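You operate a simulated robot arm through the tools that you are given. There is no shell and no other tool.

The job below is to be done with a simulated two-armed robot. You get a single attempt, and the scene is never put back.

## Task
Swap the purple knob for the steel screw; tighten it with the green screwdriver.
Fine: the knob goes in the fourth sleeve, the screwdriver in its cup. Set down upright: green screwdriver.

It is judged by the outcome, as a careful person would: the job done as asked, and still so three seconds after it is handed in. It fails if anything else is knocked over, pushed out of place, dropped, spilled or broken.

## Robot
Two 6-joint arms with two-finger parallel grippers on one trunk that stands fixed in place. Base frame: the origin is at the foot of the trunk, x ahead of it, y to its left, z up; the work surface is at about z = 780. Units: mm, degrees, N and s.
The left shoulder is at [280, 185, 1080], the right one opposite. With the tool pointing down near the work surface each hand reaches from about 540 to 920 mm from the base axis, measured 20 degrees to its own side. Payload 1.57 kg a hand.
Tool frame (each hand has its own): the origin (TCP) lies between the finger pads and is the grasp point; the fingertips stand 30 mm ahead of it; z points along the fingers, y is the line along which they close. The gripper opens to 80 mm. The fingers are 17 mm wide and 12 mm thick; the gripper's body (40 by 82 mm) begins 80 mm behind the TCP.
Orientation is that of the tool frame in the base frame, as [roll, pitch, yaw] about the fixed x, y, z axes, in that order (R = Rz(yaw) Ry(pitch) Rx(roll)). With the fingers straight down and closing along the base's y, the tool's x points along the base's -x, its y along +y and its z along -z.

## Interface
- The arms move only by the tool apply_moves. It takes "left_commands", "right_commands" or both (then of equal length, played together; a hand with none holds still); each is one flat list of numbers, 6 for each row, row after row: the shift along the tool's x, y, z in mm, then the turn, a rotation vector about the tool's x, y, z in degrees. In form: [dx, dy, dz, rx, ry, rz, dx, dy, dz, rx, ry, rz, ...]. A call has 1 to 20 rows; each row is the pose to reach, as a shift and turn from the pose commanded when the call began, along the tool's axes at that moment. "left_gripper" and "right_gripper" are, for a hand that has rows, the closure, from 0 (fully open) to 1 (shut), set as the call begins (left out, the last holds). A row lasts 0.2 s, in which the tool goes at most 50 mm and 8.6 degrees; a call with a longer step from one row to the next is refused whole, and so is a gripper value outside its range. A pose out of reach is approached as far as the arm can. The call stops where the force on the tool passes 40 N (or 10 N more than at its start, if that is more) or the arm is blocked; 0.2 s more then pass. Each finger travels about 153 mm/s and halts on what it meets, pressing with about 23 N; the grip force reading is that of the motor and also rises with nothing between the fingers. The clock runs only during rows and for 0.2 s after the last one: add rows that repeat a pose to give the fingers time. It gives the time, the measured TCP pose, the force on the tool (base axes), the opening and the grip force at its end, in the units of the frame above (readings bear some noise), with the torque about the TCP (base axes, N m) and any sound that the robot's microphone picked up.
- Cameras (640 x 400 px; columns grow to the right, rows downward): "scene" is now at [241.9, -16.8, 1531.2]; the picture's right is [-0.25, -0.97, 0.00], its down [-0.70, 0.18, -0.69] and it looks along [0.67, -0.17, -0.73] (base axes); focal length 311 px, centre (320, 200). "left" rides on the left gripper at [72, 7, -122] in its tool frame; the picture's right is [-0.09, 1.00, 0.00], its down [-0.84, -0.08, -0.54] and it looks along [-0.54, -0.05, 0.84] (tool axes); focal length 238 px, centre (320, 200). "right" rides on the right gripper at [72, -7, -122] in its tool frame; the picture's right is [0.09, 1.00, 0.00], its down [-0.84, 0.08, -0.54] and it looks along [-0.54, 0.05, 0.84] (tool axes); focal length 238 px, centre (320, 200). There is no depth. A picture from a camera that has moved, and an enlarged one, comes with that camera's place and axes in the base frame and with its lens. The place of the scene camera against the robot may be out by one fixed shift of up to 18 mm in any direction.
- get_image(camera): a new picture of that camera. It takes no simulated time.
- lift_body(by): slides the trunk up (or, below 0, down) by that many mm; the arms and the scene camera ride with it, the base frame stays. It gives what a move gives, with no picture.
- head_to(pan, tilt): turns the head with the scene camera to pan (to the left, within 86 degrees either way) and tilt (down, from -29 to 69), counted from straight ahead of the robot. It gives what a move gives.
- inspect(camera, box): a new picture of the part [left, top, right, bottom] of that camera's present view, enlarged. It takes no simulated time.
- sign_off(): hands the job in; it is judged then, once.

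Places have to be worked out from the pictures, the camera data and where the tool is seen. Open the grippers and draw the arms clear of the work before you hand the job in, unless the task says otherwise.

The tools are called after "Call:" by a JSON object that holds its "name" and its "arguments". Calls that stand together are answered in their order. apply_moves: Moves the arms, as the interface text tells. Its arguments: {"type":"object","properties":{"left_commands":{"type":"array","items":{"type":"number"}},"left_gripper":{"type":"number"},"right_commands":{"type":"array","items":{"type":"number"}},"right_gripper":{"type":"number"}},"required":[]} The other tools are called the same way: lift_body (by) slides the trunk up or down; head_to (pan, tilt) turns the head that bears the scene camera; get_image (camera) takes a picture; inspect (camera, box) takes an enlarged picture of a part of a camera's view; sign_off () hands the job in.

At the start:

```text
clock: 0.0
left_position: [600.1, 89.8, 1197.9]
left_ee_rot: [180.0, 0.0, -179.9]
left_contact_force: [0.2, -0.4, 0.9]
left_wrist_torque: [0.01, -0.02, -0.03]
left_finger_gap: 79.9
left_gripper_force: 0.1
right_position: [538.5, -284.7, 1243.0]
right_ee_rot: [-179.9, 0.0, -179.9]
right_contact_force: [0.7, 0.1, 0.4]
right_wrist_torque: [0.01, 0.02, -0.02]
right_finger_gap: 80.0
right_gripper_force: 0.0
trunk travel left (down, up): [-775.0, 215.0]
head pan, tilt: [-14.4, 46.6]
```

scene: 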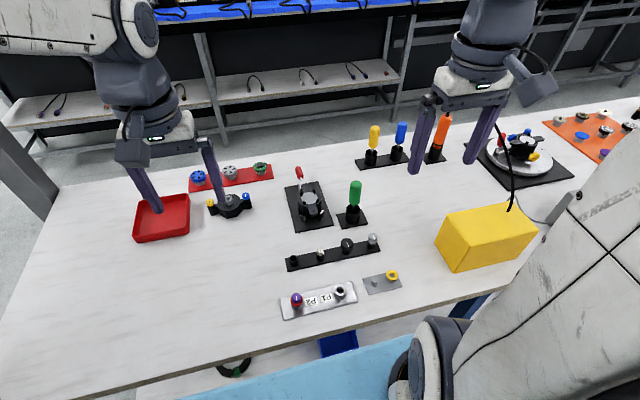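
right: 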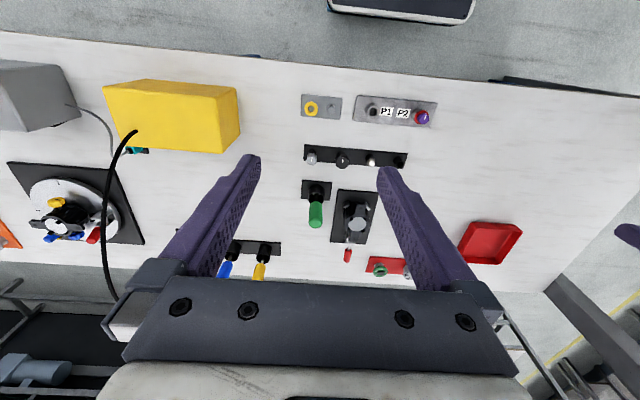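
left: 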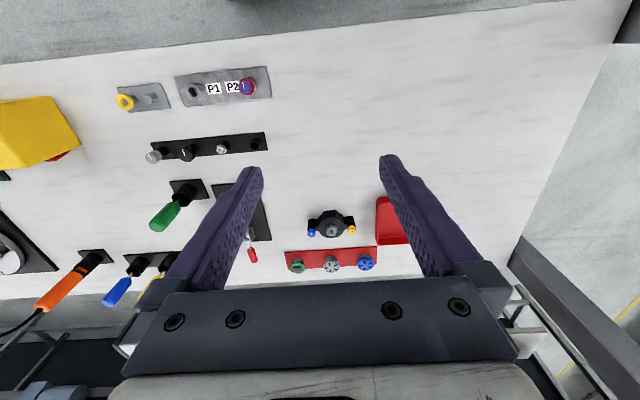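

I begin by looking closely at the panel with the purple knob, the sleeve rack, and the green screwdriver, before moving anything.

Call:
{"name": "inspect", "arguments": {"camera": "scene", "box": [270, 220, 430, 320]}}

Call:
{"name": "inspect", "arguments": {"camera": "scene", "box": [270, 150, 430, 250]}}

Call:
{"name": "inspect", "arguments": {"camera": "left", "box": [100, 50, 292, 170]}}

Call:
{"name": "inspect", "arguments": {"camera": "right", "box": [280, 80, 472, 200]}}

```text
4.00 times, centred on (350, 270) of scene
camera zoom: at [241.9, -16.8, 1531.2], right [-0.25, -0.97, 0.0], down [-0.7, 0.18, -0.69], along [0.67, -0.17, -0.73], focal length 1242 px, centre (200, -80)
```

zoom: 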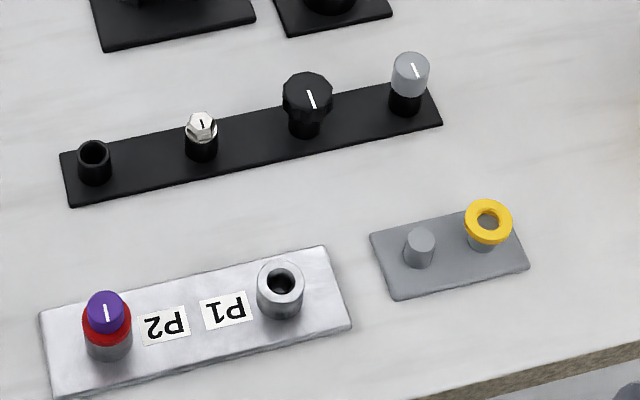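

```text
4.00 times, centred on (350, 200) of scene
camera zoom: at [241.9, -16.8, 1531.2], right [-0.25, -0.97, 0.0], down [-0.7, 0.18, -0.69], along [0.67, -0.17, -0.73], focal length 1242 px, centre (200, 200)
```

zoom: 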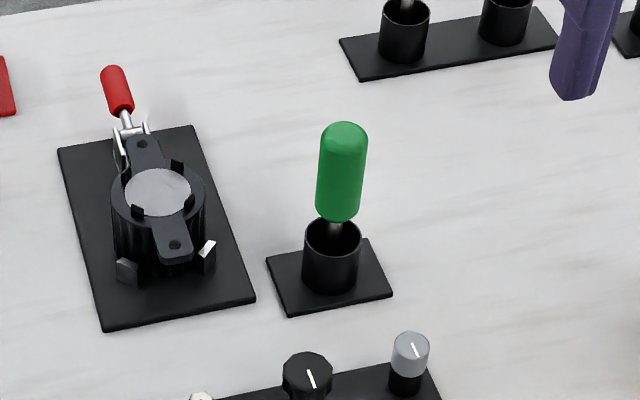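

```text
3.33 times, centred on (196, 110) of left
camera zoom: at [528.2, 97.5, 1318.6], right [0.09, 1.0, 0.0], down [0.84, -0.08, 0.54], along [0.54, -0.05, -0.84], focal length 794 px, centre (733, 500)
```

zoom: 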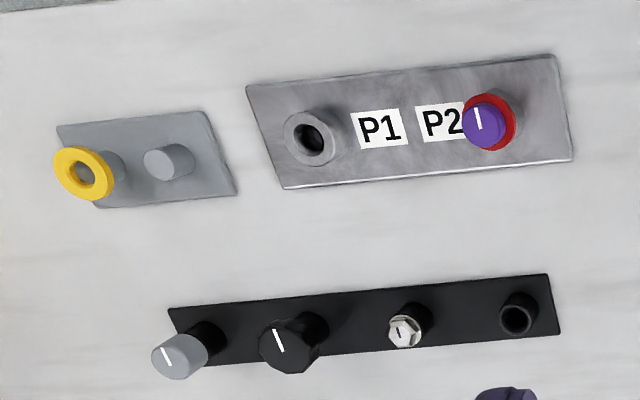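

```text
3.33 times, centred on (376, 140) of right
camera zoom: at [466.4, -291.3, 1366.3], right [-0.09, 1.0, 0.0], down [0.84, 0.08, 0.54], along [0.54, 0.05, -0.84], focal length 794 px, centre (133, 400)
```

zoom: 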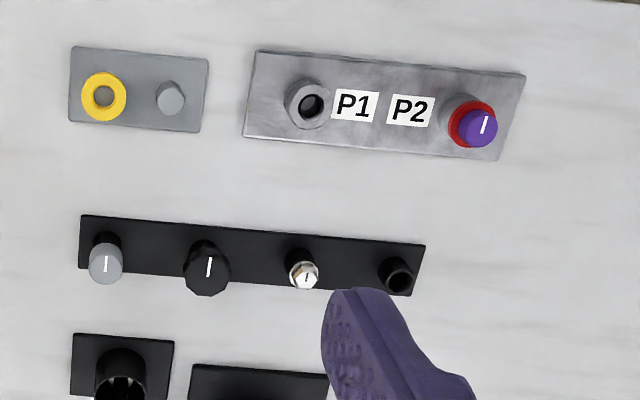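

The purple knob sits at P2, around (579, -49, 820), with a red ring beneath it. The rack's only empty sleeve is the end one near (694, -66), and the steel screw is near (701, -141). I zoom in further to see how the parts are built.

Call:
{"name": "inspect", "arguments": {"camera": "left", "box": [225, 68, 273, 98]}}

Call:
{"name": "inspect", "arguments": {"camera": "right", "box": [395, 95, 451, 130]}}

Call:
{"name": "inspect", "arguments": {"camera": "scene", "box": [280, 285, 328, 315]}}

Call:
{"name": "inspect", "arguments": {"camera": "right", "box": [290, 170, 354, 234]}}

Call:
{"name": "inspect", "arguments": {"camera": "left", "box": [140, 130, 236, 240]}}

```text
13.33 times, centred on (249, 83) of left
camera zoom: at [528.2, 97.5, 1318.6], right [0.09, 1.0, 0.0], down [0.84, -0.08, 0.54], along [0.54, -0.05, -0.84], focal length 3178 px, centre (1267, 1760)
```

zoom: 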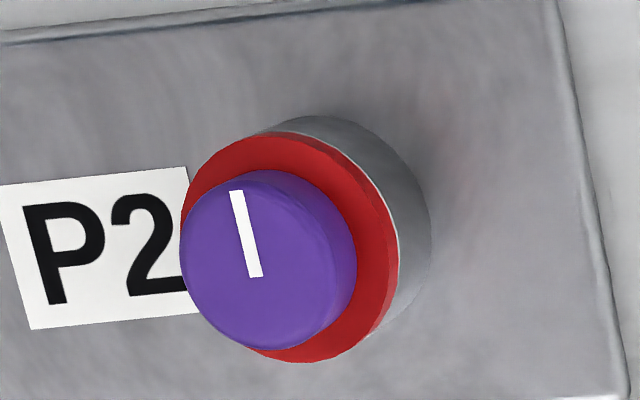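

```text
11.43 times, centred on (423, 112) of right
camera zoom: at [466.4, -291.3, 1366.3], right [-0.09, 1.0, 0.0], down [0.84, 0.08, 0.54], along [0.54, 0.05, -0.84], focal length 2724 px, centre (-857, 1200)
```

zoom: 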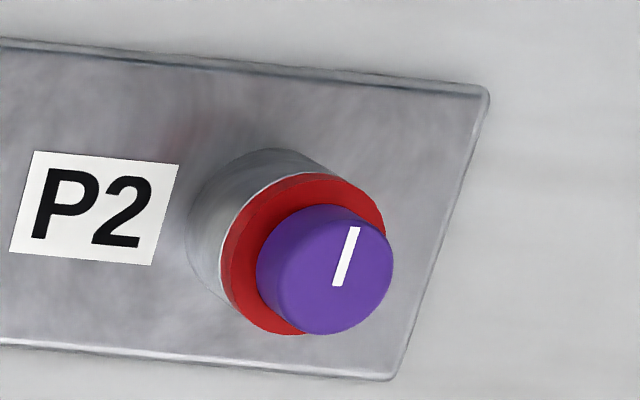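

```text
13.33 times, centred on (304, 300) of scene
camera zoom: at [241.9, -16.8, 1531.2], right [-0.25, -0.97, 0.0], down [-0.7, 0.18, -0.69], along [0.67, -0.17, -0.73], focal length 4141 px, centre (533, -1133)
```

zoom: 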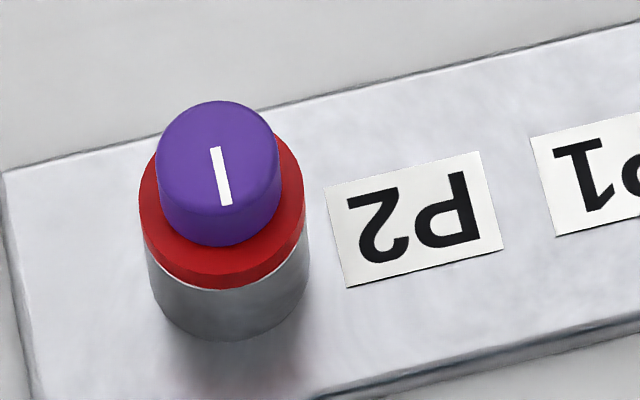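

```text
6.25 times, centred on (322, 202) of right
camera zoom: at [466.4, -291.3, 1366.3], right [-0.09, 1.0, 0.0], down [0.84, 0.08, 0.54], along [0.54, 0.05, -0.84], focal length 1490 px, centre (308, 188)
```

zoom: 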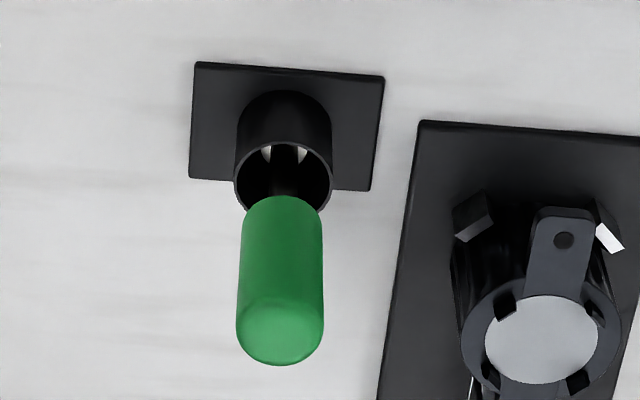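

```text
3.64 times, centred on (188, 185) of left
camera zoom: at [528.2, 97.5, 1318.6], right [0.09, 1.0, 0.0], down [0.84, -0.08, 0.54], along [0.54, -0.05, -0.84], focal length 867 px, centre (800, 254)
```

zoom: 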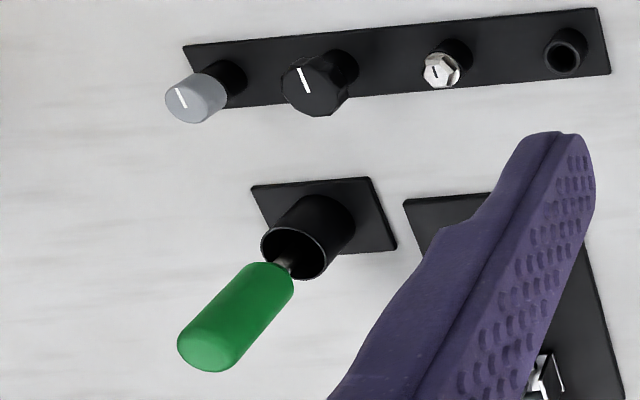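

Both wrist cameras agree on the layout. The green screwdriver stands upright at about (811, -270), with its handle from roughly z 850 to 930. I move the left arm aside to the left and bring the right arm over the panel for a closer view.

Call:
{"name": "apply_moves", "arguments": {"left_commands": [0, 30, 0, 0, 0, 0, 0, 60, 0, 0, 0, 0, 0, 95, 0, 0, 0, 0, 0, 130, 0, 0, 0, 0, 0, 165, 0, 0, 0, 0, 0, 190, 0, 0, 0, 0, 0, 200, 0, 0, 0, 0, 0, 200, 0, 0, 0, 0], "right_commands": [-3, 15, 17, 0, 0, 0, -8, 40, 43, 0, 0, 0, -14, 70, 75, 0, 0, 0, -20, 100, 105, 0, 0, 0, -26, 130, 137, 0, 0, 0, -32, 160, 168, 0, 0, 0, -36, 180, 190, 0, 0, 0, -36, 185, 193, 0, 0, 0]}}

```text
clock: 1.8
left_position: [600.5, 289.6, 1197.0]
left_ee_rot: [180.0, 0.0, 179.9]
left_contact_force: [0.8, -0.6, 0.0]
left_wrist_torque: [-0.02, 0.01, 0.02]
left_finger_gap: 79.9
left_gripper_force: 0.1
right_position: [571.5, -99.9, 1051.9]
right_ee_rot: [-180.0, 0.0, 180.0]
right_contact_force: [0.2, 0.1, -0.3]
right_wrist_torque: [0.04, 0.0, -0.01]
right_finger_gap: 80.2
right_gripper_force: 0.0
trunk travel left (down, up): [-775.0, 215.0]
head pan, tilt: [-14.4, 46.6]
```

Both arms arrived as commanded. I take fresh wrist pictures of the work area from the new viewpoint.

Call:
{"name": "get_image", "arguments": {"camera": "right"}}

Call:
{"name": "get_image", "arguments": {"camera": "left"}}

Call:
{"name": "get_image", "arguments": {"camera": "scene"}}

```text
taken
camera right: at [501.1, -106.0, 1174.0], right [-0.09, 1.0, 0.0], down [0.84, 0.08, 0.54], along [0.54, 0.05, -0.84], focal length 238 px, centre (320, 200)
```

right: 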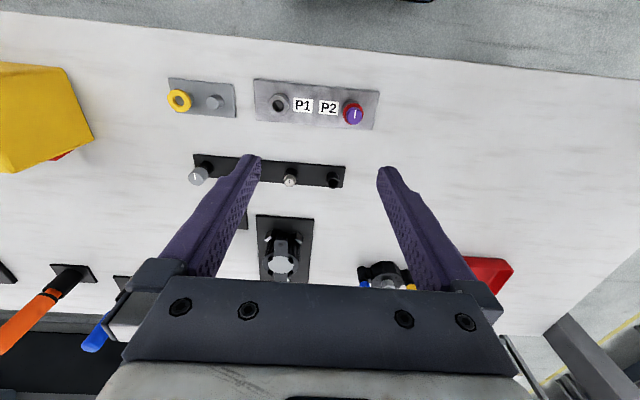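

```text
taken
camera left: at [528.6, 297.2, 1318.9], right [0.09, 1.0, 0.0], down [0.84, -0.08, 0.54], along [0.54, -0.05, -0.84], focal length 238 px, centre (320, 200)
```

left: 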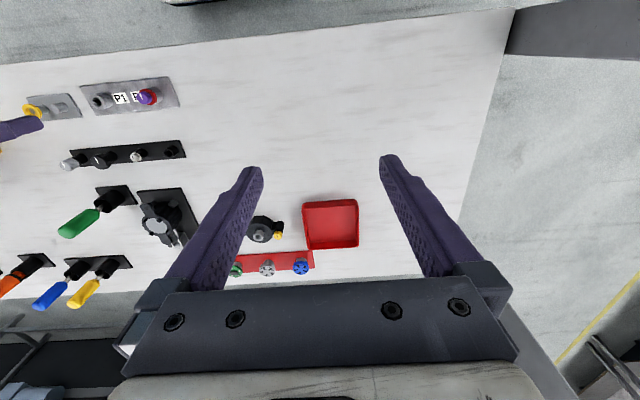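

```text
taken
camera scene: at [242.0, -16.6, 1531.1], right [-0.25, -0.97, 0.0], down [-0.7, 0.18, -0.69], along [0.67, -0.17, -0.73], focal length 311 px, centre (320, 200)
```

scene: 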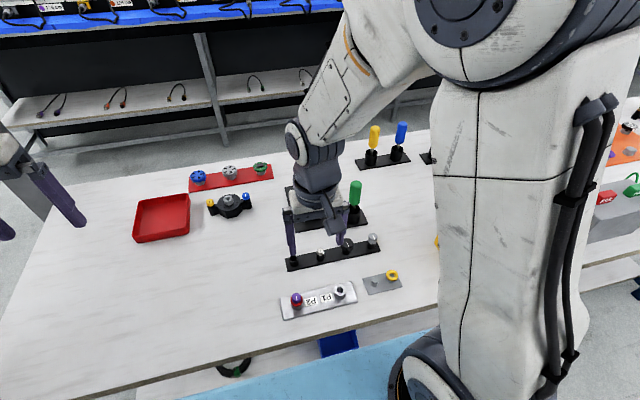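

Call:
{"name": "inspect", "arguments": {"camera": "right", "box": [320, 85, 384, 135]}}

Call:
{"name": "inspect", "arguments": {"camera": "right", "box": [250, 145, 354, 210]}}

Call:
{"name": "inspect", "arguments": {"camera": "left", "box": [80, 75, 184, 140]}}

Call:
{"name": "inspect", "arguments": {"camera": "left", "box": [60, 130, 190, 240]}}

Call:
{"name": "inspect", "arguments": {"camera": "right", "box": [250, 80, 314, 130]}}

```text
8.00 times, centred on (352, 110) of right
camera zoom: at [501.1, -106.0, 1174.0], right [-0.09, 1.0, 0.0], down [0.84, 0.08, 0.54], along [0.54, 0.05, -0.84], focal length 1907 px, centre (64, 920)
```

zoom: 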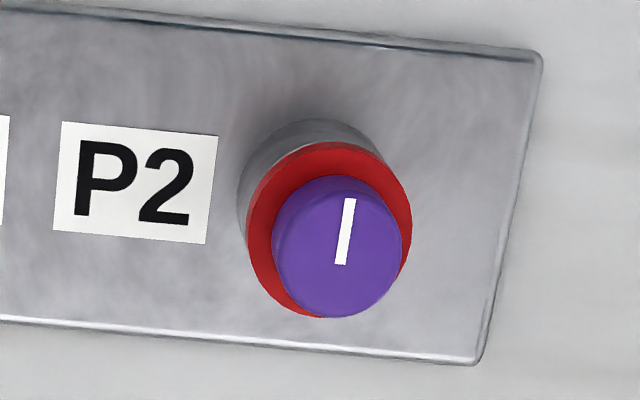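

```text
6.15 times, centred on (302, 178) of right
camera zoom: at [501.1, -106.0, 1174.0], right [-0.09, 1.0, 0.0], down [0.84, 0.08, 0.54], along [0.54, 0.05, -0.84], focal length 1467 px, centre (431, 338)
```

zoom: 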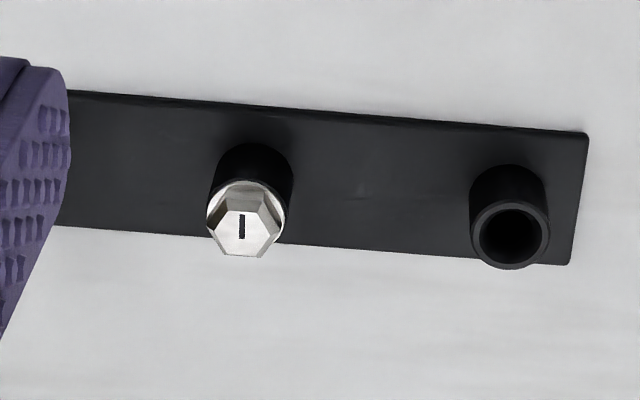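

```text
6.15 times, centred on (132, 108) of left
camera zoom: at [528.6, 297.2, 1318.9], right [0.09, 1.0, 0.0], down [0.84, -0.08, 0.54], along [0.54, -0.05, -0.84], focal length 1467 px, centre (1477, 769)
```

zoom: 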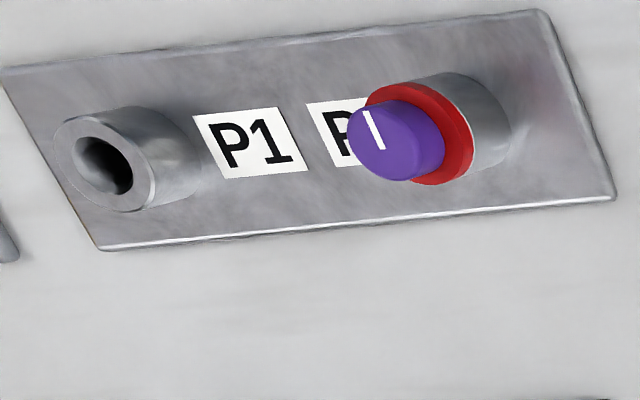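

```text
3.64 times, centred on (125, 185) of left
camera zoom: at [528.6, 297.2, 1318.9], right [0.09, 1.0, 0.0], down [0.84, -0.08, 0.54], along [0.54, -0.05, -0.84], focal length 867 px, centre (1029, 254)
```

zoom: 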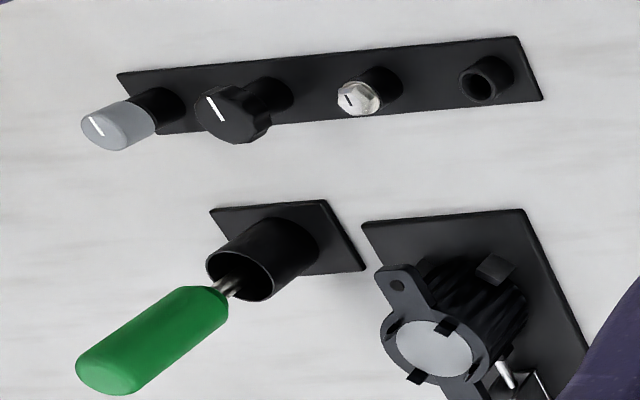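

```text
8.00 times, centred on (282, 105) of right
camera zoom: at [501.1, -106.0, 1174.0], right [-0.09, 1.0, 0.0], down [0.84, 0.08, 0.54], along [0.54, 0.05, -0.84], focal length 1907 px, centre (624, 960)
```

zoom: 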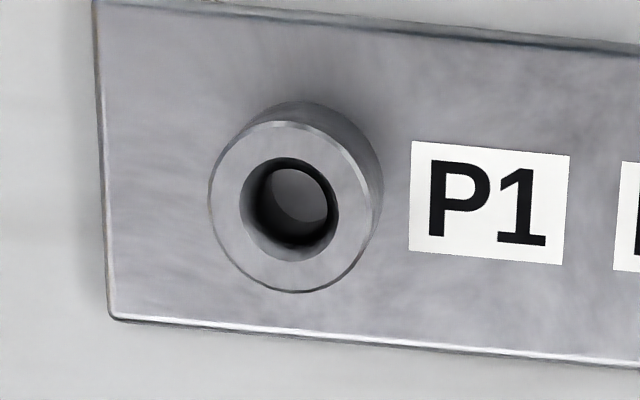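

The knob top works out at about (581, -50, 828). It is about 24 mm across, on a red ring about 31 mm across. I make a short hold call with both arms to see how noisy the pose readings are before trusting them.

Call:
{"name": "apply_moves", "arguments": {"right_commands": [0, 0, 0, 0, 0, 0], "left_commands": [0, 0, 0, 0, 0, 0]}}

Call:
{"name": "apply_moves", "arguments": {"right_commands": [0, 0, 0, 0, 0, 0], "left_commands": [0, 0, 0, 0, 0, 0]}}

```text
clock: 2.2
left_position: [600.0, 290.3, 1197.6]
left_ee_rot: [180.0, 0.0, 179.9]
left_contact_force: [-0.3, -0.4, 0.2]
left_wrist_torque: [0.0, 0.01, 0.01]
left_finger_gap: 79.9
left_gripper_force: 0.0
right_position: [573.9, -99.2, 1051.5]
right_ee_rot: [180.0, 0.0, -180.0]
right_contact_force: [0.2, -0.3, 0.3]
right_wrist_torque: [-0.02, -0.01, -0.02]
right_finger_gap: 80.1
right_gripper_force: 0.0
trunk travel left (down, up): [-775.0, 215.0]
head pan, tilt: [-14.4, 46.6]
```

```text
clock: 2.6
left_position: [599.3, 289.3, 1197.7]
left_ee_rot: [179.9, 0.0, 179.9]
left_contact_force: [0.2, -0.4, -0.4]
left_wrist_torque: [-0.01, 0.0, 0.01]
left_finger_gap: 79.9
left_gripper_force: 0.2
right_position: [573.3, -99.5, 1052.4]
right_ee_rot: [-180.0, 0.0, 180.0]
right_contact_force: [-0.2, 0.8, -0.1]
right_wrist_torque: [-0.04, 0.0, 0.0]
right_finger_gap: 80.2
right_gripper_force: 0.0
trunk travel left (down, up): [-775.0, 215.0]
head pan, tilt: [-14.4, 46.6]
```

Pose noise is about 1 mm, and the true pose averages about (573.2, -99.5, 1052). I move over the knob and down to TCP z of about 905, still well clear, to see the fingers against the knob.

Call:
{"name": "apply_moves", "arguments": {"right_commands": [-2, 10, 30, 0, 0, 0, -4, 22, 65, 0, 0, 0, -6, 35, 100, 0, 0, 0, -8, 46, 132, 0, 0, 0, -8, 49, 147, 0, 0, 0, -8, 49, 147, 0, 0, 0], "right_gripper": 0.35}}

Call:
{"name": "get_image", "arguments": {"camera": "right"}}

```text
clock: 4.0
left_position: [599.8, 290.3, 1196.4]
left_ee_rot: [180.0, 0.0, 179.9]
left_contact_force: [-0.8, 0.1, 0.2]
left_wrist_torque: [-0.02, 0.0, -0.01]
left_finger_gap: 79.8
left_gripper_force: 0.0
right_position: [582.8, -50.6, 902.9]
right_ee_rot: [-179.9, 0.0, -180.0]
right_contact_force: [-0.6, 0.6, 0.1]
right_wrist_torque: [0.03, 0.02, 0.04]
right_finger_gap: 52.0
right_gripper_force: 0.0
trunk travel left (down, up): [-775.0, 215.0]
head pan, tilt: [-14.4, 46.6]
```

```text
taken
camera right: at [510.1, -56.0, 1025.8], right [-0.09, 1.0, 0.0], down [0.84, 0.08, 0.54], along [0.54, 0.05, -0.84], focal length 238 px, centre (320, 200)
```

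right: 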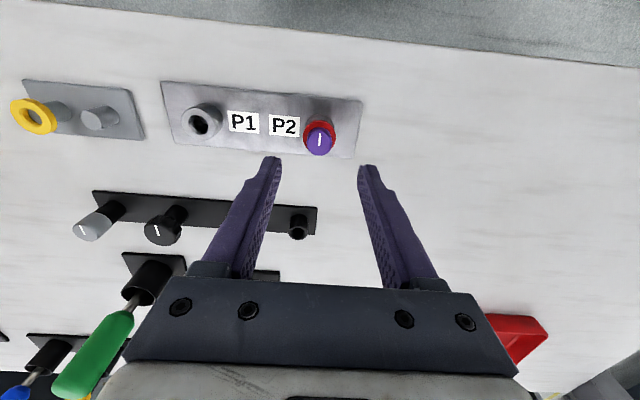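

The fingers straddle the knob correctly. I zoom in on the knob and the fingertips for a precise triangulation.

Call:
{"name": "inspect", "arguments": {"camera": "right", "box": [280, 100, 376, 160]}}

Call:
{"name": "inspect", "arguments": {"camera": "left", "box": [80, 70, 184, 135]}}

Call:
{"name": "inspect", "arguments": {"camera": "scene", "box": [256, 240, 352, 320]}}

```text
6.67 times, centred on (328, 130) of right
camera zoom: at [510.1, -56.0, 1025.8], right [-0.09, 1.0, 0.0], down [0.84, 0.08, 0.54], along [0.54, 0.05, -0.84], focal length 1589 px, centre (267, 667)
```

zoom: 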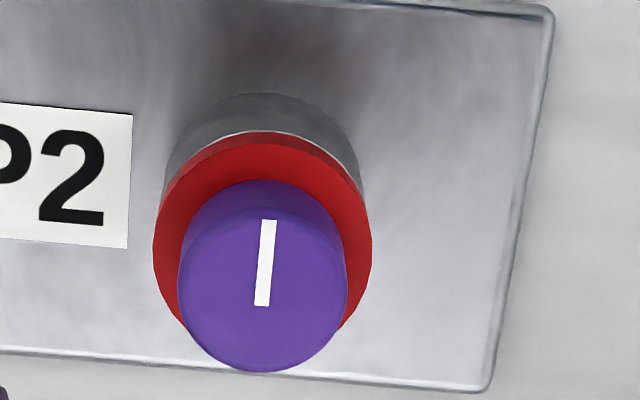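

```text
6.15 times, centred on (132, 102) of left
camera zoom: at [528.6, 296.8, 1318.9], right [0.09, 1.0, 0.0], down [0.84, -0.08, 0.54], along [0.54, -0.05, -0.84], focal length 1467 px, centre (1477, 800)
```

zoom: 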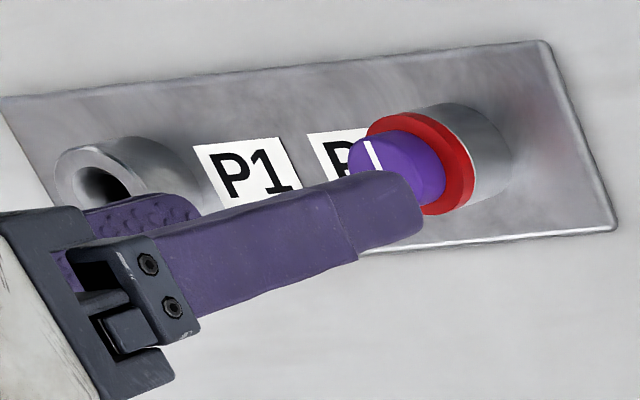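

```text
5.00 times, centred on (304, 280) of scene
camera zoom: at [242.0, -16.7, 1531.1], right [-0.25, -0.97, 0.0], down [-0.7, 0.18, -0.69], along [0.67, -0.17, -0.73], focal length 1553 px, centre (400, -200)
```

zoom: 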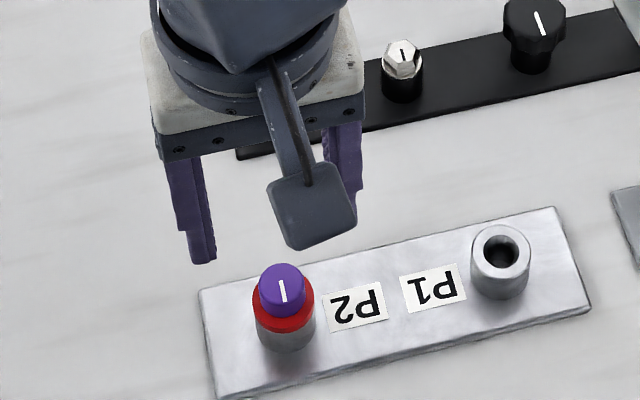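

I zoom on the fingertips themselves to calibrate where the tool axis falls in this camera.

Call:
{"name": "inspect", "arguments": {"camera": "right", "box": [256, 145, 384, 225]}}

```text
5.00 times, centred on (320, 185) of right
camera zoom: at [510.1, -56.0, 1025.8], right [-0.09, 1.0, 0.0], down [0.84, 0.08, 0.54], along [0.54, 0.05, -0.84], focal length 1192 px, centre (320, 275)
```

zoom: 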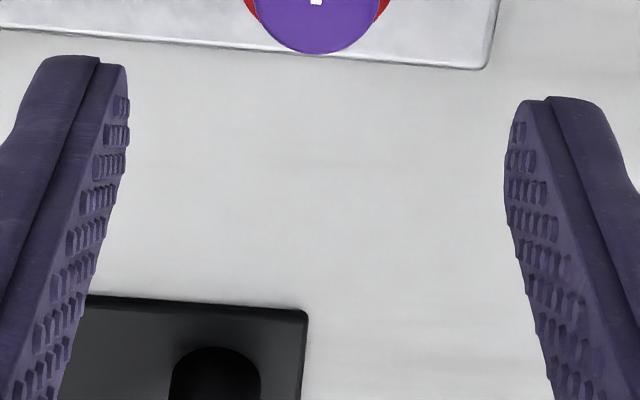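

The lateral calibration agrees within 0.3 mm. The knob lies about 1 mm toward -y and 0.5 mm toward -x of the tool axis. I correct that and lower so the tips sit beside the knob, still above the ring.

Call:
{"name": "apply_moves", "arguments": {"right_commands": [0.5, -1, 15, 0, 0, 0, 0.5, -1, 32, 0, 0, 0, 0.5, -1, 46, 0, 0, 0, 0.5, -1, 53, 0, 0, 0, 0.5, -1, 53, 0, 0, 0]}}

Call:
{"name": "inspect", "arguments": {"camera": "right", "box": [256, 115, 384, 195]}}

Call:
{"name": "inspect", "arguments": {"camera": "left", "box": [80, 70, 184, 135]}}

Call:
{"name": "inspect", "arguments": {"camera": "scene", "box": [256, 260, 352, 320]}}

```text
clock: 5.2
left_position: [600.5, 289.2, 1196.5]
left_ee_rot: [-180.0, 0.0, 179.9]
left_contact_force: [0.3, 0.1, 0.5]
left_wrist_torque: [-0.02, 0.01, -0.01]
left_finger_gap: 79.8
left_gripper_force: 0.1
right_position: [580.5, -51.8, 850.8]
right_ee_rot: [179.9, -0.1, 179.8]
right_contact_force: [-0.3, 0.6, -1.6]
right_wrist_torque: [-0.01, 0.03, 0.0]
right_finger_gap: 52.3
right_gripper_force: 0.1
trunk travel left (down, up): [-775.0, 215.0]
head pan, tilt: [-14.4, 46.6]
```

```text
5.00 times, centred on (320, 155) of right
camera zoom: at [509.4, -57.9, 972.9], right [-0.09, 1.0, 0.0], down [0.84, 0.08, 0.54], along [0.54, 0.05, -0.84], focal length 1192 px, centre (320, 425)
```

zoom: 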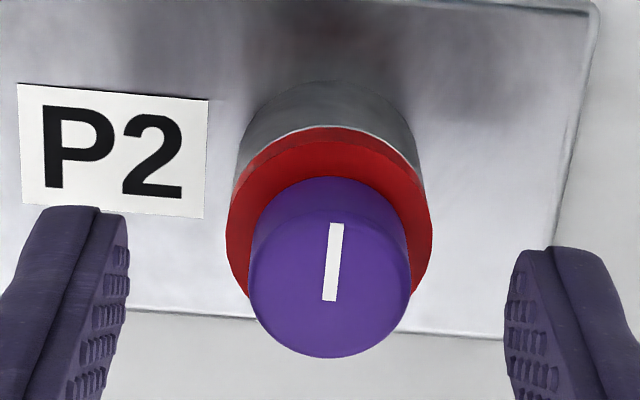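

```text
6.15 times, centred on (132, 102) of left
camera zoom: at [528.5, 296.8, 1318.9], right [0.09, 1.0, 0.0], down [0.84, -0.08, 0.54], along [0.54, -0.05, -0.84], focal length 1467 px, centre (1477, 800)
```

zoom: 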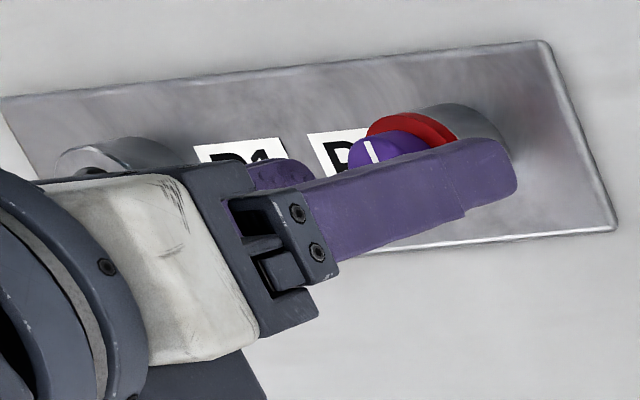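

```text
6.67 times, centred on (304, 290) of scene
camera zoom: at [241.9, -16.7, 1531.2], right [-0.25, -0.97, 0.0], down [-0.7, 0.18, -0.69], along [0.67, -0.17, -0.73], focal length 2070 px, centre (427, -400)
```

zoom: 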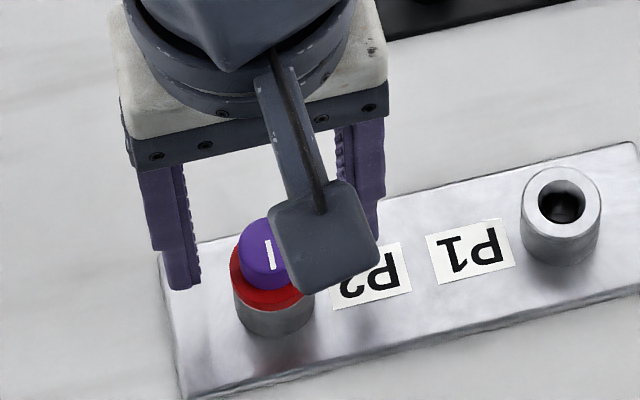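

The knob is now about 1 mm toward +y of the tool axis, and x is matched. I correct y, lower 5 mm more and look again before closing.

Call:
{"name": "apply_moves", "arguments": {"right_commands": [0, 0.9, 2, 0, 0, 0, 0, 0.9, 5, 0, 0, 0, 0, 0.9, 5, 0, 0, 0]}}

Call:
{"name": "inspect", "arguments": {"camera": "right", "box": [256, 115, 384, 195]}}

```text
clock: 6.0
left_position: [599.7, 290.7, 1197.2]
left_ee_rot: [180.0, 0.0, 179.8]
left_contact_force: [0.3, -0.2, 0.4]
left_wrist_torque: [-0.02, 0.02, -0.02]
left_finger_gap: 79.9
left_gripper_force: 0.0
right_position: [582.1, -51.2, 847.3]
right_ee_rot: [-179.9, 0.0, 180.0]
right_contact_force: [0.7, 0.4, 0.0]
right_wrist_torque: [0.0, -0.02, -0.02]
right_finger_gap: 52.0
right_gripper_force: 0.0
trunk travel left (down, up): [-775.0, 215.0]
head pan, tilt: [-14.4, 46.6]
```

```text
5.00 times, centred on (320, 155) of right
camera zoom: at [509.7, -57.2, 968.3], right [-0.09, 1.0, 0.0], down [0.84, 0.08, 0.54], along [0.54, 0.05, -0.84], focal length 1192 px, centre (320, 425)
```

zoom: 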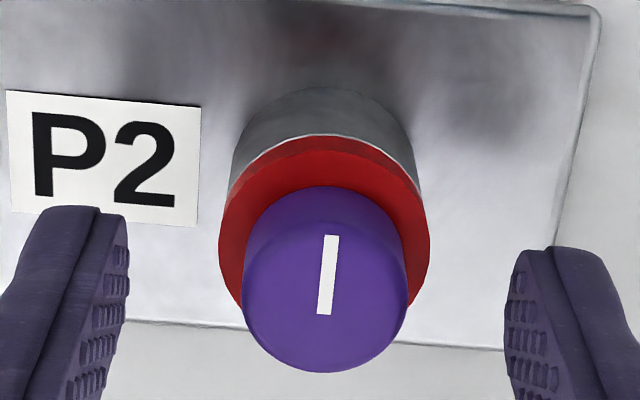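

Combining four views puts the knob at x of about 580.3, with its top at z of about 826-828, so the tool should move about 1.2 mm toward the robot. I make that correction, then close gently on the knob.

Call:
{"name": "apply_moves", "arguments": {"right_commands": [1.2, 0.3, 1, 0, 0, 0, 1.2, 0.3, 1, 0, 0, 0]}}

Call:
{"name": "apply_moves", "arguments": {"right_commands": [0, 0, 0, 0, 0, 0, 0, 0, 0, 0, 0, 0, 0, 0, 0, 0, 0, 0], "right_gripper": 0.8}}

Call:
{"name": "inspect", "arguments": {"camera": "right", "box": [256, 115, 384, 195]}}

```text
clock: 6.6
left_position: [599.6, 290.8, 1196.7]
left_ee_rot: [180.0, 0.0, 179.9]
left_contact_force: [-0.5, -0.3, 0.7]
left_wrist_torque: [0.0, -0.01, 0.02]
left_finger_gap: 80.3
left_gripper_force: 0.1
right_position: [580.3, -50.2, 845.9]
right_ee_rot: [179.9, 0.0, 180.0]
right_contact_force: [0.7, 0.5, -0.6]
right_wrist_torque: [-0.02, 0.02, -0.01]
right_finger_gap: 51.8
right_gripper_force: 0.0
trunk travel left (down, up): [-775.0, 215.0]
head pan, tilt: [-14.4, 46.6]
```

```text
clock: 7.4
left_position: [599.7, 289.7, 1197.7]
left_ee_rot: [-180.0, -0.1, 180.0]
left_contact_force: [-1.3, -0.4, 0.7]
left_wrist_torque: [0.0, 0.02, 0.0]
left_finger_gap: 80.0
left_gripper_force: 0.1
right_position: [580.3, -50.5, 845.8]
right_ee_rot: [-180.0, 0.0, 180.0]
right_contact_force: [-0.5, 1.6, -0.1]
right_wrist_torque: [0.08, 0.03, 0.04]
right_finger_gap: 20.2
right_gripper_force: 23.2
trunk travel left (down, up): [-775.0, 215.0]
head pan, tilt: [-14.4, 46.6]
```

```text
5.00 times, centred on (320, 155) of right
camera zoom: at [508.6, -56.8, 967.4], right [-0.09, 1.0, 0.0], down [0.84, 0.08, 0.54], along [0.54, 0.05, -0.84], focal length 1192 px, centre (320, 425)
```

zoom: 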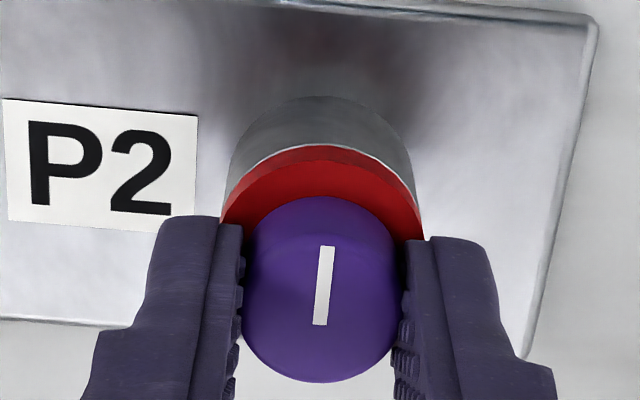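

The knob is held, with a 20.2 mm gap, 23 N grip and almost no side load. I try unscrewing it counter-clockwise by 24° (negative about tool z) to see whether it is threaded.

Call:
{"name": "apply_moves", "arguments": {"right_commands": [0, 0, 0, 0, 0, -6, 0, 0, 0, 0, 0, -12, 0, 0, 0, 0, 0, -18, 0, 0, 0, 0, 0, -24, 0, 0, 0, 0, 0, -24]}}

Call:
{"name": "inspect", "arguments": {"camera": "right", "box": [256, 115, 384, 195]}}

```text
clock: 8.6
left_position: [598.8, 289.8, 1196.7]
left_ee_rot: [-180.0, -0.1, -179.9]
left_contact_force: [0.3, 0.0, 0.1]
left_wrist_torque: [0.02, 0.01, -0.02]
left_finger_gap: 80.0
left_gripper_force: 0.0
right_position: [579.8, -49.8, 845.8]
right_ee_rot: [-180.0, 0.0, -155.9]
right_contact_force: [-3.0, 9.6, -1.7]
right_wrist_torque: [0.29, 0.09, -0.02]
right_finger_gap: 20.2
right_gripper_force: 22.4
trunk travel left (down, up): [-775.0, 215.0]
head pan, tilt: [-14.4, 46.6]
```

```text
5.00 times, centred on (320, 155) of right
camera zoom: at [517.6, -85.4, 968.1], right [-0.49, 0.87, 0.0], down [0.73, 0.41, 0.54], along [0.47, 0.27, -0.84], focal length 1192 px, centre (320, 425)
```

zoom: 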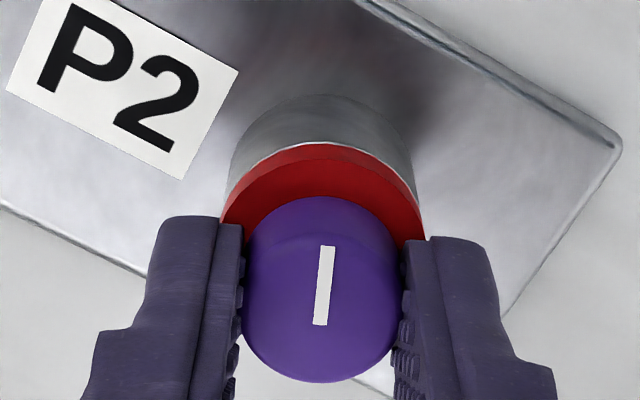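

The knob turned with the gripper and showed almost no torque, so it may not be threaded. I test with a gentle 3 mm lift and watch the vertical force.

Call:
{"name": "apply_moves", "arguments": {"right_commands": [0, 0, -0.7, 0, 0, 0, 0, 0, -1.4, 0, 0, 0, 0, 0, -2.1, 0, 0, 0, 0, 0, -3, 0, 0, 0]}}

Call:
{"name": "inspect", "arguments": {"camera": "right", "box": [256, 115, 384, 195]}}

```text
clock: 9.6
left_position: [599.4, 291.7, 1197.0]
left_ee_rot: [-180.0, -0.1, -180.0]
left_contact_force: [0.2, -0.5, -1.4]
left_wrist_torque: [0.01, -0.03, -0.01]
left_finger_gap: 79.9
left_gripper_force: 0.0
right_position: [581.0, -50.1, 847.5]
right_ee_rot: [-179.9, -0.2, -156.0]
right_contact_force: [-8.6, 16.2, -18.2]
right_wrist_torque: [0.45, 0.15, 0.0]
right_finger_gap: 20.6
right_gripper_force: 23.2
trunk travel left (down, up): [-775.0, 215.0]
head pan, tilt: [-14.4, 46.6]
```

```text
5.00 times, centred on (320, 155) of right
camera zoom: at [518.0, -85.3, 970.0], right [-0.49, 0.87, 0.0], down [0.73, 0.41, 0.54], along [0.47, 0.26, -0.84], focal length 1192 px, centre (320, 425)
```

zoom: 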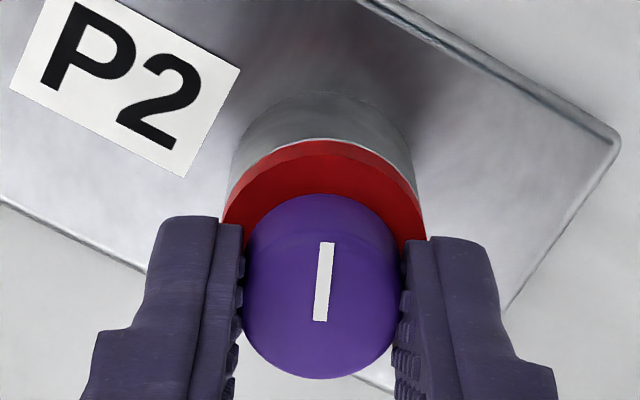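

The lift met 18 N with the knob still seated, so it is threaded and has to be unscrewed. I undo the lift, release, and swing the gripper clockwise to -90° so the next grip also measures the x offset.

Call:
{"name": "apply_moves", "arguments": {"right_commands": [0, 0, 1.5, 0, 0, 0, 0, 0, 3, 0, 0, 0, 0, 0, 3, 0, 0, 0]}}

Call:
{"name": "apply_moves", "arguments": {"right_commands": [0, 0, 0, 0, 0, 0, 0, 0, 0, 0, 0, 0], "right_gripper": 0.45}}

Call:
{"name": "apply_moves", "arguments": {"right_commands": [0, 0, 0, 0, 0, 8, 0, 0, 0, 0, 0, 16, 0, 0, 0, 0, 0, 24, 0, 0, 0, 0, 0, 32, 0, 0, 0, 0, 0, 40, 0, 0, 0, 0, 0, 48, 0, 0, 0, 0, 0, 56, 0, 0, 0, 0, 0, 64, 0, 0, 0, 0, 0, 72, 0, 0, 0, 0, 0, 80, 0, 0, 0, 0, 0, 88, 0, 0, 0, 0, 0, 96, 0, 0, 0, 0, 0, 104, 0, 0, 0, 0, 0, 112, 0, 0, 0, 0, 0, 114, 0, 0, 0, 0, 0, 114]}}

Call:
{"name": "inspect", "arguments": {"camera": "right", "box": [256, 115, 384, 195]}}

Call:
{"name": "get_image", "arguments": {"camera": "scene"}}

```text
clock: 10.4
left_position: [598.8, 290.1, 1197.4]
left_ee_rot: [179.9, 0.1, 179.9]
left_contact_force: [-0.5, 0.3, 0.2]
left_wrist_torque: [0.03, 0.0, 0.0]
left_finger_gap: 79.9
left_gripper_force: 0.0
right_position: [581.1, -49.0, 846.5]
right_ee_rot: [179.9, 0.0, -156.0]
right_contact_force: [-12.5, 13.0, 8.9]
right_wrist_torque: [0.28, 0.38, 0.02]
right_finger_gap: 20.1
right_gripper_force: 23.4
trunk travel left (down, up): [-775.0, 215.0]
head pan, tilt: [-14.4, 46.6]
```

```text
clock: 11.0
left_position: [599.2, 289.8, 1196.7]
left_ee_rot: [180.0, 0.0, 179.9]
left_contact_force: [0.9, -0.9, -0.8]
left_wrist_torque: [-0.01, 0.01, -0.01]
left_finger_gap: 80.1
left_gripper_force: 0.0
right_position: [581.1, -50.7, 844.2]
right_ee_rot: [180.0, 0.0, -156.2]
right_contact_force: [-0.4, -0.2, 0.3]
right_wrist_torque: [-0.01, -0.01, -0.03]
right_finger_gap: 43.8
right_gripper_force: 0.1
trunk travel left (down, up): [-775.0, 215.0]
head pan, tilt: [-14.4, 46.6]
```

```text
clock: 14.4
left_position: [601.6, 289.9, 1196.3]
left_ee_rot: [179.9, 0.0, 179.9]
left_contact_force: [-0.2, -0.1, 1.0]
left_wrist_torque: [-0.01, -0.02, 0.04]
left_finger_gap: 80.0
left_gripper_force: 0.1
right_position: [582.0, -50.6, 845.1]
right_ee_rot: [-179.9, 0.1, 89.9]
right_contact_force: [0.7, 0.1, -0.7]
right_wrist_torque: [0.01, 0.0, 0.0]
right_finger_gap: 44.1
right_gripper_force: 0.2
trunk travel left (down, up): [-775.0, 215.0]
head pan, tilt: [-14.4, 46.6]
```

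```text
5.00 times, centred on (320, 155) of right
camera zoom: at [574.6, 21.7, 967.4], right [1.0, 0.09, 0.0], down [0.08, -0.84, 0.54], along [0.05, -0.54, -0.84], focal length 1192 px, centre (320, 425)
```

zoom: 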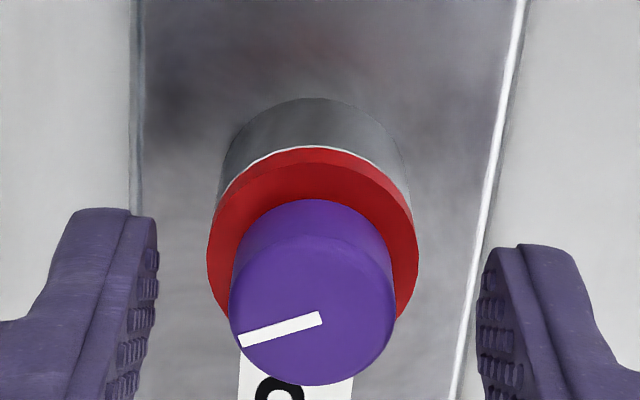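

```text
taken
camera scene: at [241.9, -16.5, 1531.2], right [-0.25, -0.97, 0.0], down [-0.7, 0.18, -0.69], along [0.67, -0.17, -0.73], focal length 311 px, centre (320, 200)
```

scene: 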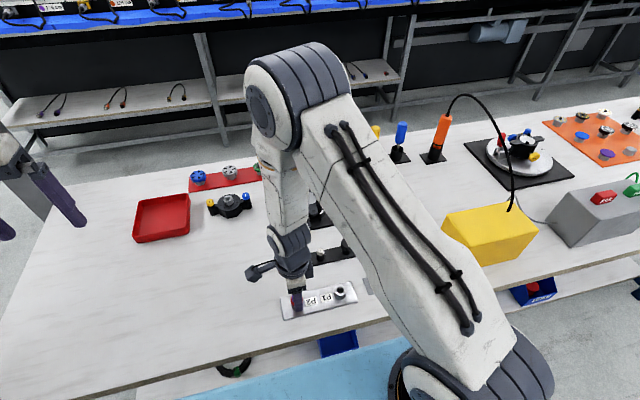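

In this rotated view the knob sits 1.3 mm toward -x of the tool axis, and y is aligned. I shift by that amount and close again, reading the side force.

Call:
{"name": "apply_moves", "arguments": {"right_commands": [0, -1.3, 0, 0, 0, 0, 0, -1.3, 0, 0, 0, 0]}}

Call:
{"name": "apply_moves", "arguments": {"right_commands": [0, 0, 0, 0, 0, 0, 0, 0, 0, 0, 0, 0, 0, 0, 0, 0, 0, 0], "right_gripper": 0.8}}

Call:
{"name": "inspect", "arguments": {"camera": "right", "box": [256, 115, 384, 195]}}

```text
clock: 15.0
left_position: [600.3, 290.1, 1198.3]
left_ee_rot: [-180.0, -0.1, -180.0]
left_contact_force: [-0.8, 0.1, -0.5]
left_wrist_torque: [-0.02, 0.0, 0.01]
left_finger_gap: 80.2
left_gripper_force: 0.0
right_position: [580.7, -49.9, 845.7]
right_ee_rot: [179.9, 0.0, 90.0]
right_contact_force: [0.4, 0.1, -0.7]
right_wrist_torque: [-0.01, 0.02, 0.01]
right_finger_gap: 43.7
right_gripper_force: 0.1
trunk travel left (down, up): [-775.0, 215.0]
head pan, tilt: [-14.4, 46.6]
```

```text
clock: 15.8
left_position: [600.7, 290.1, 1197.8]
left_ee_rot: [-179.9, 0.1, 179.8]
left_contact_force: [0.6, -0.1, 0.7]
left_wrist_torque: [0.02, 0.0, -0.02]
left_finger_gap: 80.0
left_gripper_force: 0.1
right_position: [580.1, -49.6, 846.6]
right_ee_rot: [180.0, 0.1, 90.1]
right_contact_force: [2.0, 0.1, 0.1]
right_wrist_torque: [-0.03, -0.09, 0.04]
right_finger_gap: 20.1
right_gripper_force: 23.0
trunk travel left (down, up): [-775.0, 215.0]
head pan, tilt: [-14.4, 46.6]
```

```text
5.00 times, centred on (320, 155) of right
camera zoom: at [573.2, 21.8, 967.7], right [1.0, 0.09, 0.0], down [0.08, -0.84, 0.54], along [0.05, -0.54, -0.84], focal length 1192 px, centre (320, 425)
```

zoom: 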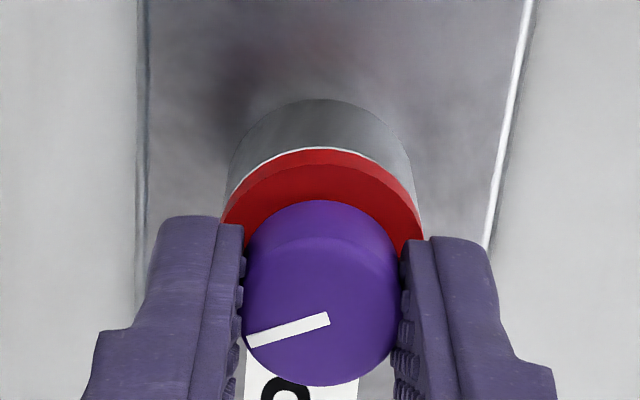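

Side load is only 2 N, so the grip is centred at about (580.2, -50.2). I now unscrew counter-clockwise 120° and watch the vertical force to learn the pitch.

Call:
{"name": "apply_moves", "arguments": {"right_commands": [0, 0, 0, 0, 0, -8, 0, 0, 0, 0, 0, -16, 0, 0, 0, 0, 0, -24, 0, 0, 0, 0, 0, -32, 0, 0, 0, 0, 0, -40, 0, 0, 0, 0, 0, -48, 0, 0, 0, 0, 0, -56, 0, 0, 0, 0, 0, -64, 0, 0, 0, 0, 0, -72, 0, 0, 0, 0, 0, -80, 0, 0, 0, 0, 0, -88, 0, 0, 0, 0, 0, -96, 0, 0, 0, 0, 0, -104, 0, 0, 0, 0, 0, -112, 0, 0, 0, 0, 0, -120, 0, 0, 0, 0, 0, -120]}}

Call:
{"name": "inspect", "arguments": {"camera": "right", "box": [256, 115, 384, 195]}}

Call:
{"name": "inspect", "arguments": {"camera": "left", "box": [80, 70, 184, 135]}}

```text
clock: 19.2
left_position: [600.3, 290.5, 1198.2]
left_ee_rot: [-180.0, 0.0, 180.0]
left_contact_force: [0.4, 0.1, -0.2]
left_wrist_torque: [-0.01, 0.03, 0.0]
left_finger_gap: 80.1
left_gripper_force: 0.1
right_position: [578.7, -49.9, 845.9]
right_ee_rot: [-180.0, 0.0, -149.9]
right_contact_force: [4.2, -4.1, 2.8]
right_wrist_torque: [-0.11, -0.17, -0.03]
right_finger_gap: 20.3
right_gripper_force: 23.1
trunk travel left (down, up): [-775.0, 215.0]
head pan, tilt: [-14.4, 46.6]
```

```text
5.00 times, centred on (320, 155) of right
camera zoom: at [520.0, -92.4, 967.4], right [-0.58, 0.82, 0.0], down [0.69, 0.49, 0.54], along [0.44, 0.31, -0.84], focal length 1192 px, centre (320, 425)
```

zoom: 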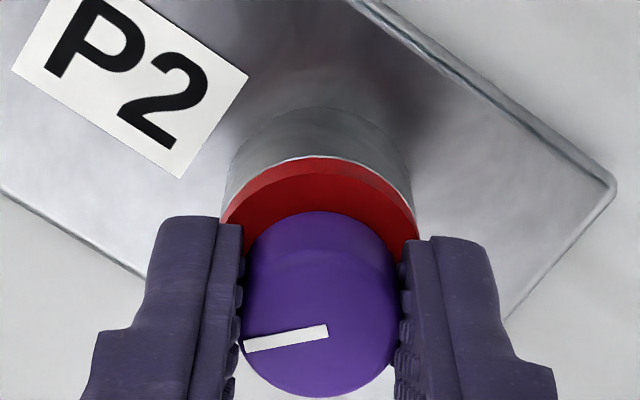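

```text
6.15 times, centred on (132, 102) of left
camera zoom: at [528.6, 296.7, 1319.0], right [0.09, 1.0, 0.0], down [0.84, -0.08, 0.54], along [0.54, -0.05, -0.84], focal length 1467 px, centre (1477, 800)
```

zoom: 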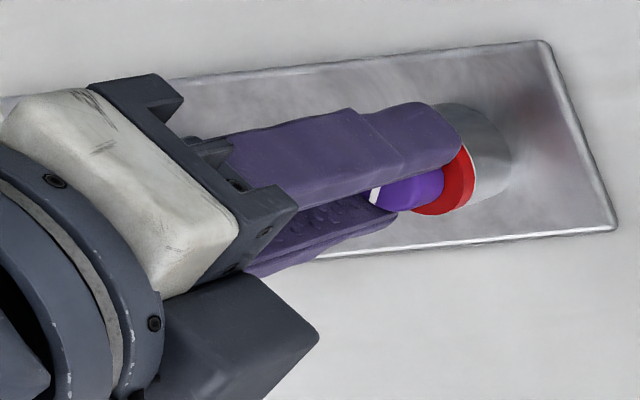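

The knob turns with the fingers and forces stay small, with a slight upward push of 2.8 N, so it is rising. I keep unscrewing another 120° and see whether the wrist still has range.

Call:
{"name": "apply_moves", "arguments": {"right_commands": [0, 0, 0, 0, 0, -8, 0, 0, 0, 0, 0, -16, 0, 0, 0, 0, 0, -24, 0, 0, 0, 0, 0, -32, 0, 0, 0, 0, 0, -40, 0, 0, 0, 0, 0, -48, 0, 0, 0, 0, 0, -56, 0, 0, 0, 0, 0, -64, 0, 0, 0, 0, 0, -72, 0, 0, 0, 0, 0, -80, 0, 0, 0, 0, 0, -88, 0, 0, 0, 0, 0, -96, 0, 0, 0, 0, 0, -104, 0, 0, 0, 0, 0, -112, 0, 0, 0, 0, 0, -120, 0, 0, 0, 0, 0, -120]}}

Call:
{"name": "inspect", "arguments": {"camera": "right", "box": [256, 115, 384, 195]}}

Call:
{"name": "inspect", "arguments": {"camera": "left", "box": [80, 70, 184, 135]}}

```text
clock: 22.6
left_position: [599.3, 290.4, 1196.7]
left_ee_rot: [180.0, 0.0, 180.0]
left_contact_force: [0.5, 0.3, 0.6]
left_wrist_torque: [0.0, -0.03, 0.03]
left_finger_gap: 80.1
left_gripper_force: 0.1
right_position: [580.4, -50.5, 844.1]
right_ee_rot: [-179.9, 0.1, -30.0]
right_contact_force: [9.9, -8.3, 14.0]
right_wrist_torque: [-0.24, -0.28, 0.02]
right_finger_gap: 20.3
right_gripper_force: 22.9
trunk travel left (down, up): [-775.0, 215.0]
head pan, tilt: [-14.4, 46.6]
```

```text
5.00 times, centred on (320, 155) of right
camera zoom: at [645.5, -80.4, 967.4], right [-0.42, -0.91, 0.0], down [-0.76, 0.35, 0.54], along [-0.49, 0.23, -0.84], focal length 1192 px, centre (320, 425)
```

zoom: 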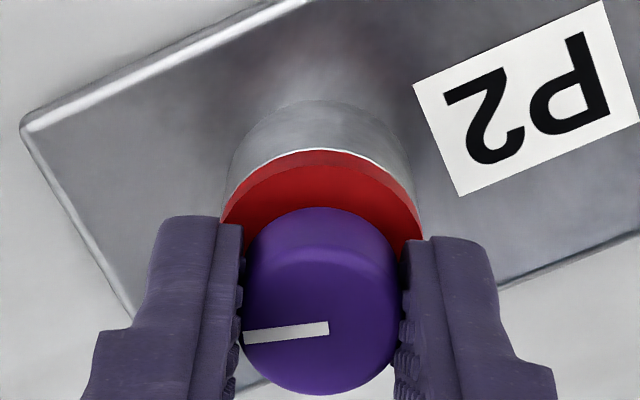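

```text
6.15 times, centred on (132, 102) of left
camera zoom: at [528.5, 296.4, 1319.1], right [0.09, 1.0, 0.0], down [0.84, -0.08, 0.54], along [0.54, -0.05, -0.84], focal length 1467 px, centre (1477, 800)
```

zoom: 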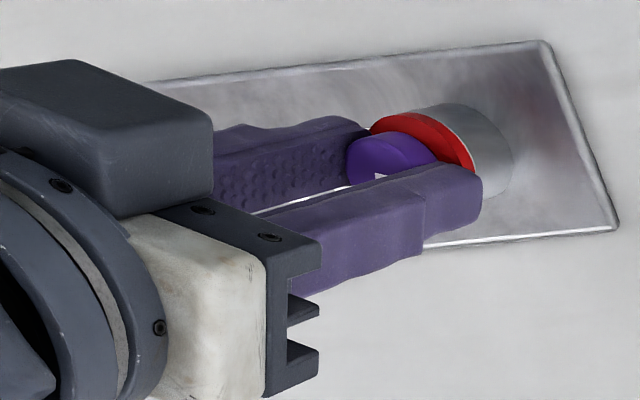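

The wrist still has range at this angle, and Fz has risen to 14 N, which confirms the knob is climbing its thread. I let the tool rise 1.5 mm to relieve that.

Call:
{"name": "apply_moves", "arguments": {"right_commands": [0, 0, -0.7, 0, 0, 0, 0, 0, -1.5, 0, 0, 0, 0, 0, -1.5, 0, 0, 0]}}

```text
clock: 23.4
left_position: [600.1, 289.4, 1197.5]
left_ee_rot: [179.9, 0.1, 180.0]
left_contact_force: [-0.8, 0.6, -0.2]
left_wrist_torque: [0.01, 0.02, -0.01]
left_finger_gap: 80.0
left_gripper_force: 0.1
right_position: [579.0, -51.1, 846.9]
right_ee_rot: [-180.0, -0.1, -30.1]
right_contact_force: [7.7, -4.8, 0.3]
right_wrist_torque: [-0.12, -0.28, 0.01]
right_finger_gap: 20.0
right_gripper_force: 23.1
trunk travel left (down, up): [-775.0, 215.0]
head pan, tilt: [-14.4, 46.6]
```

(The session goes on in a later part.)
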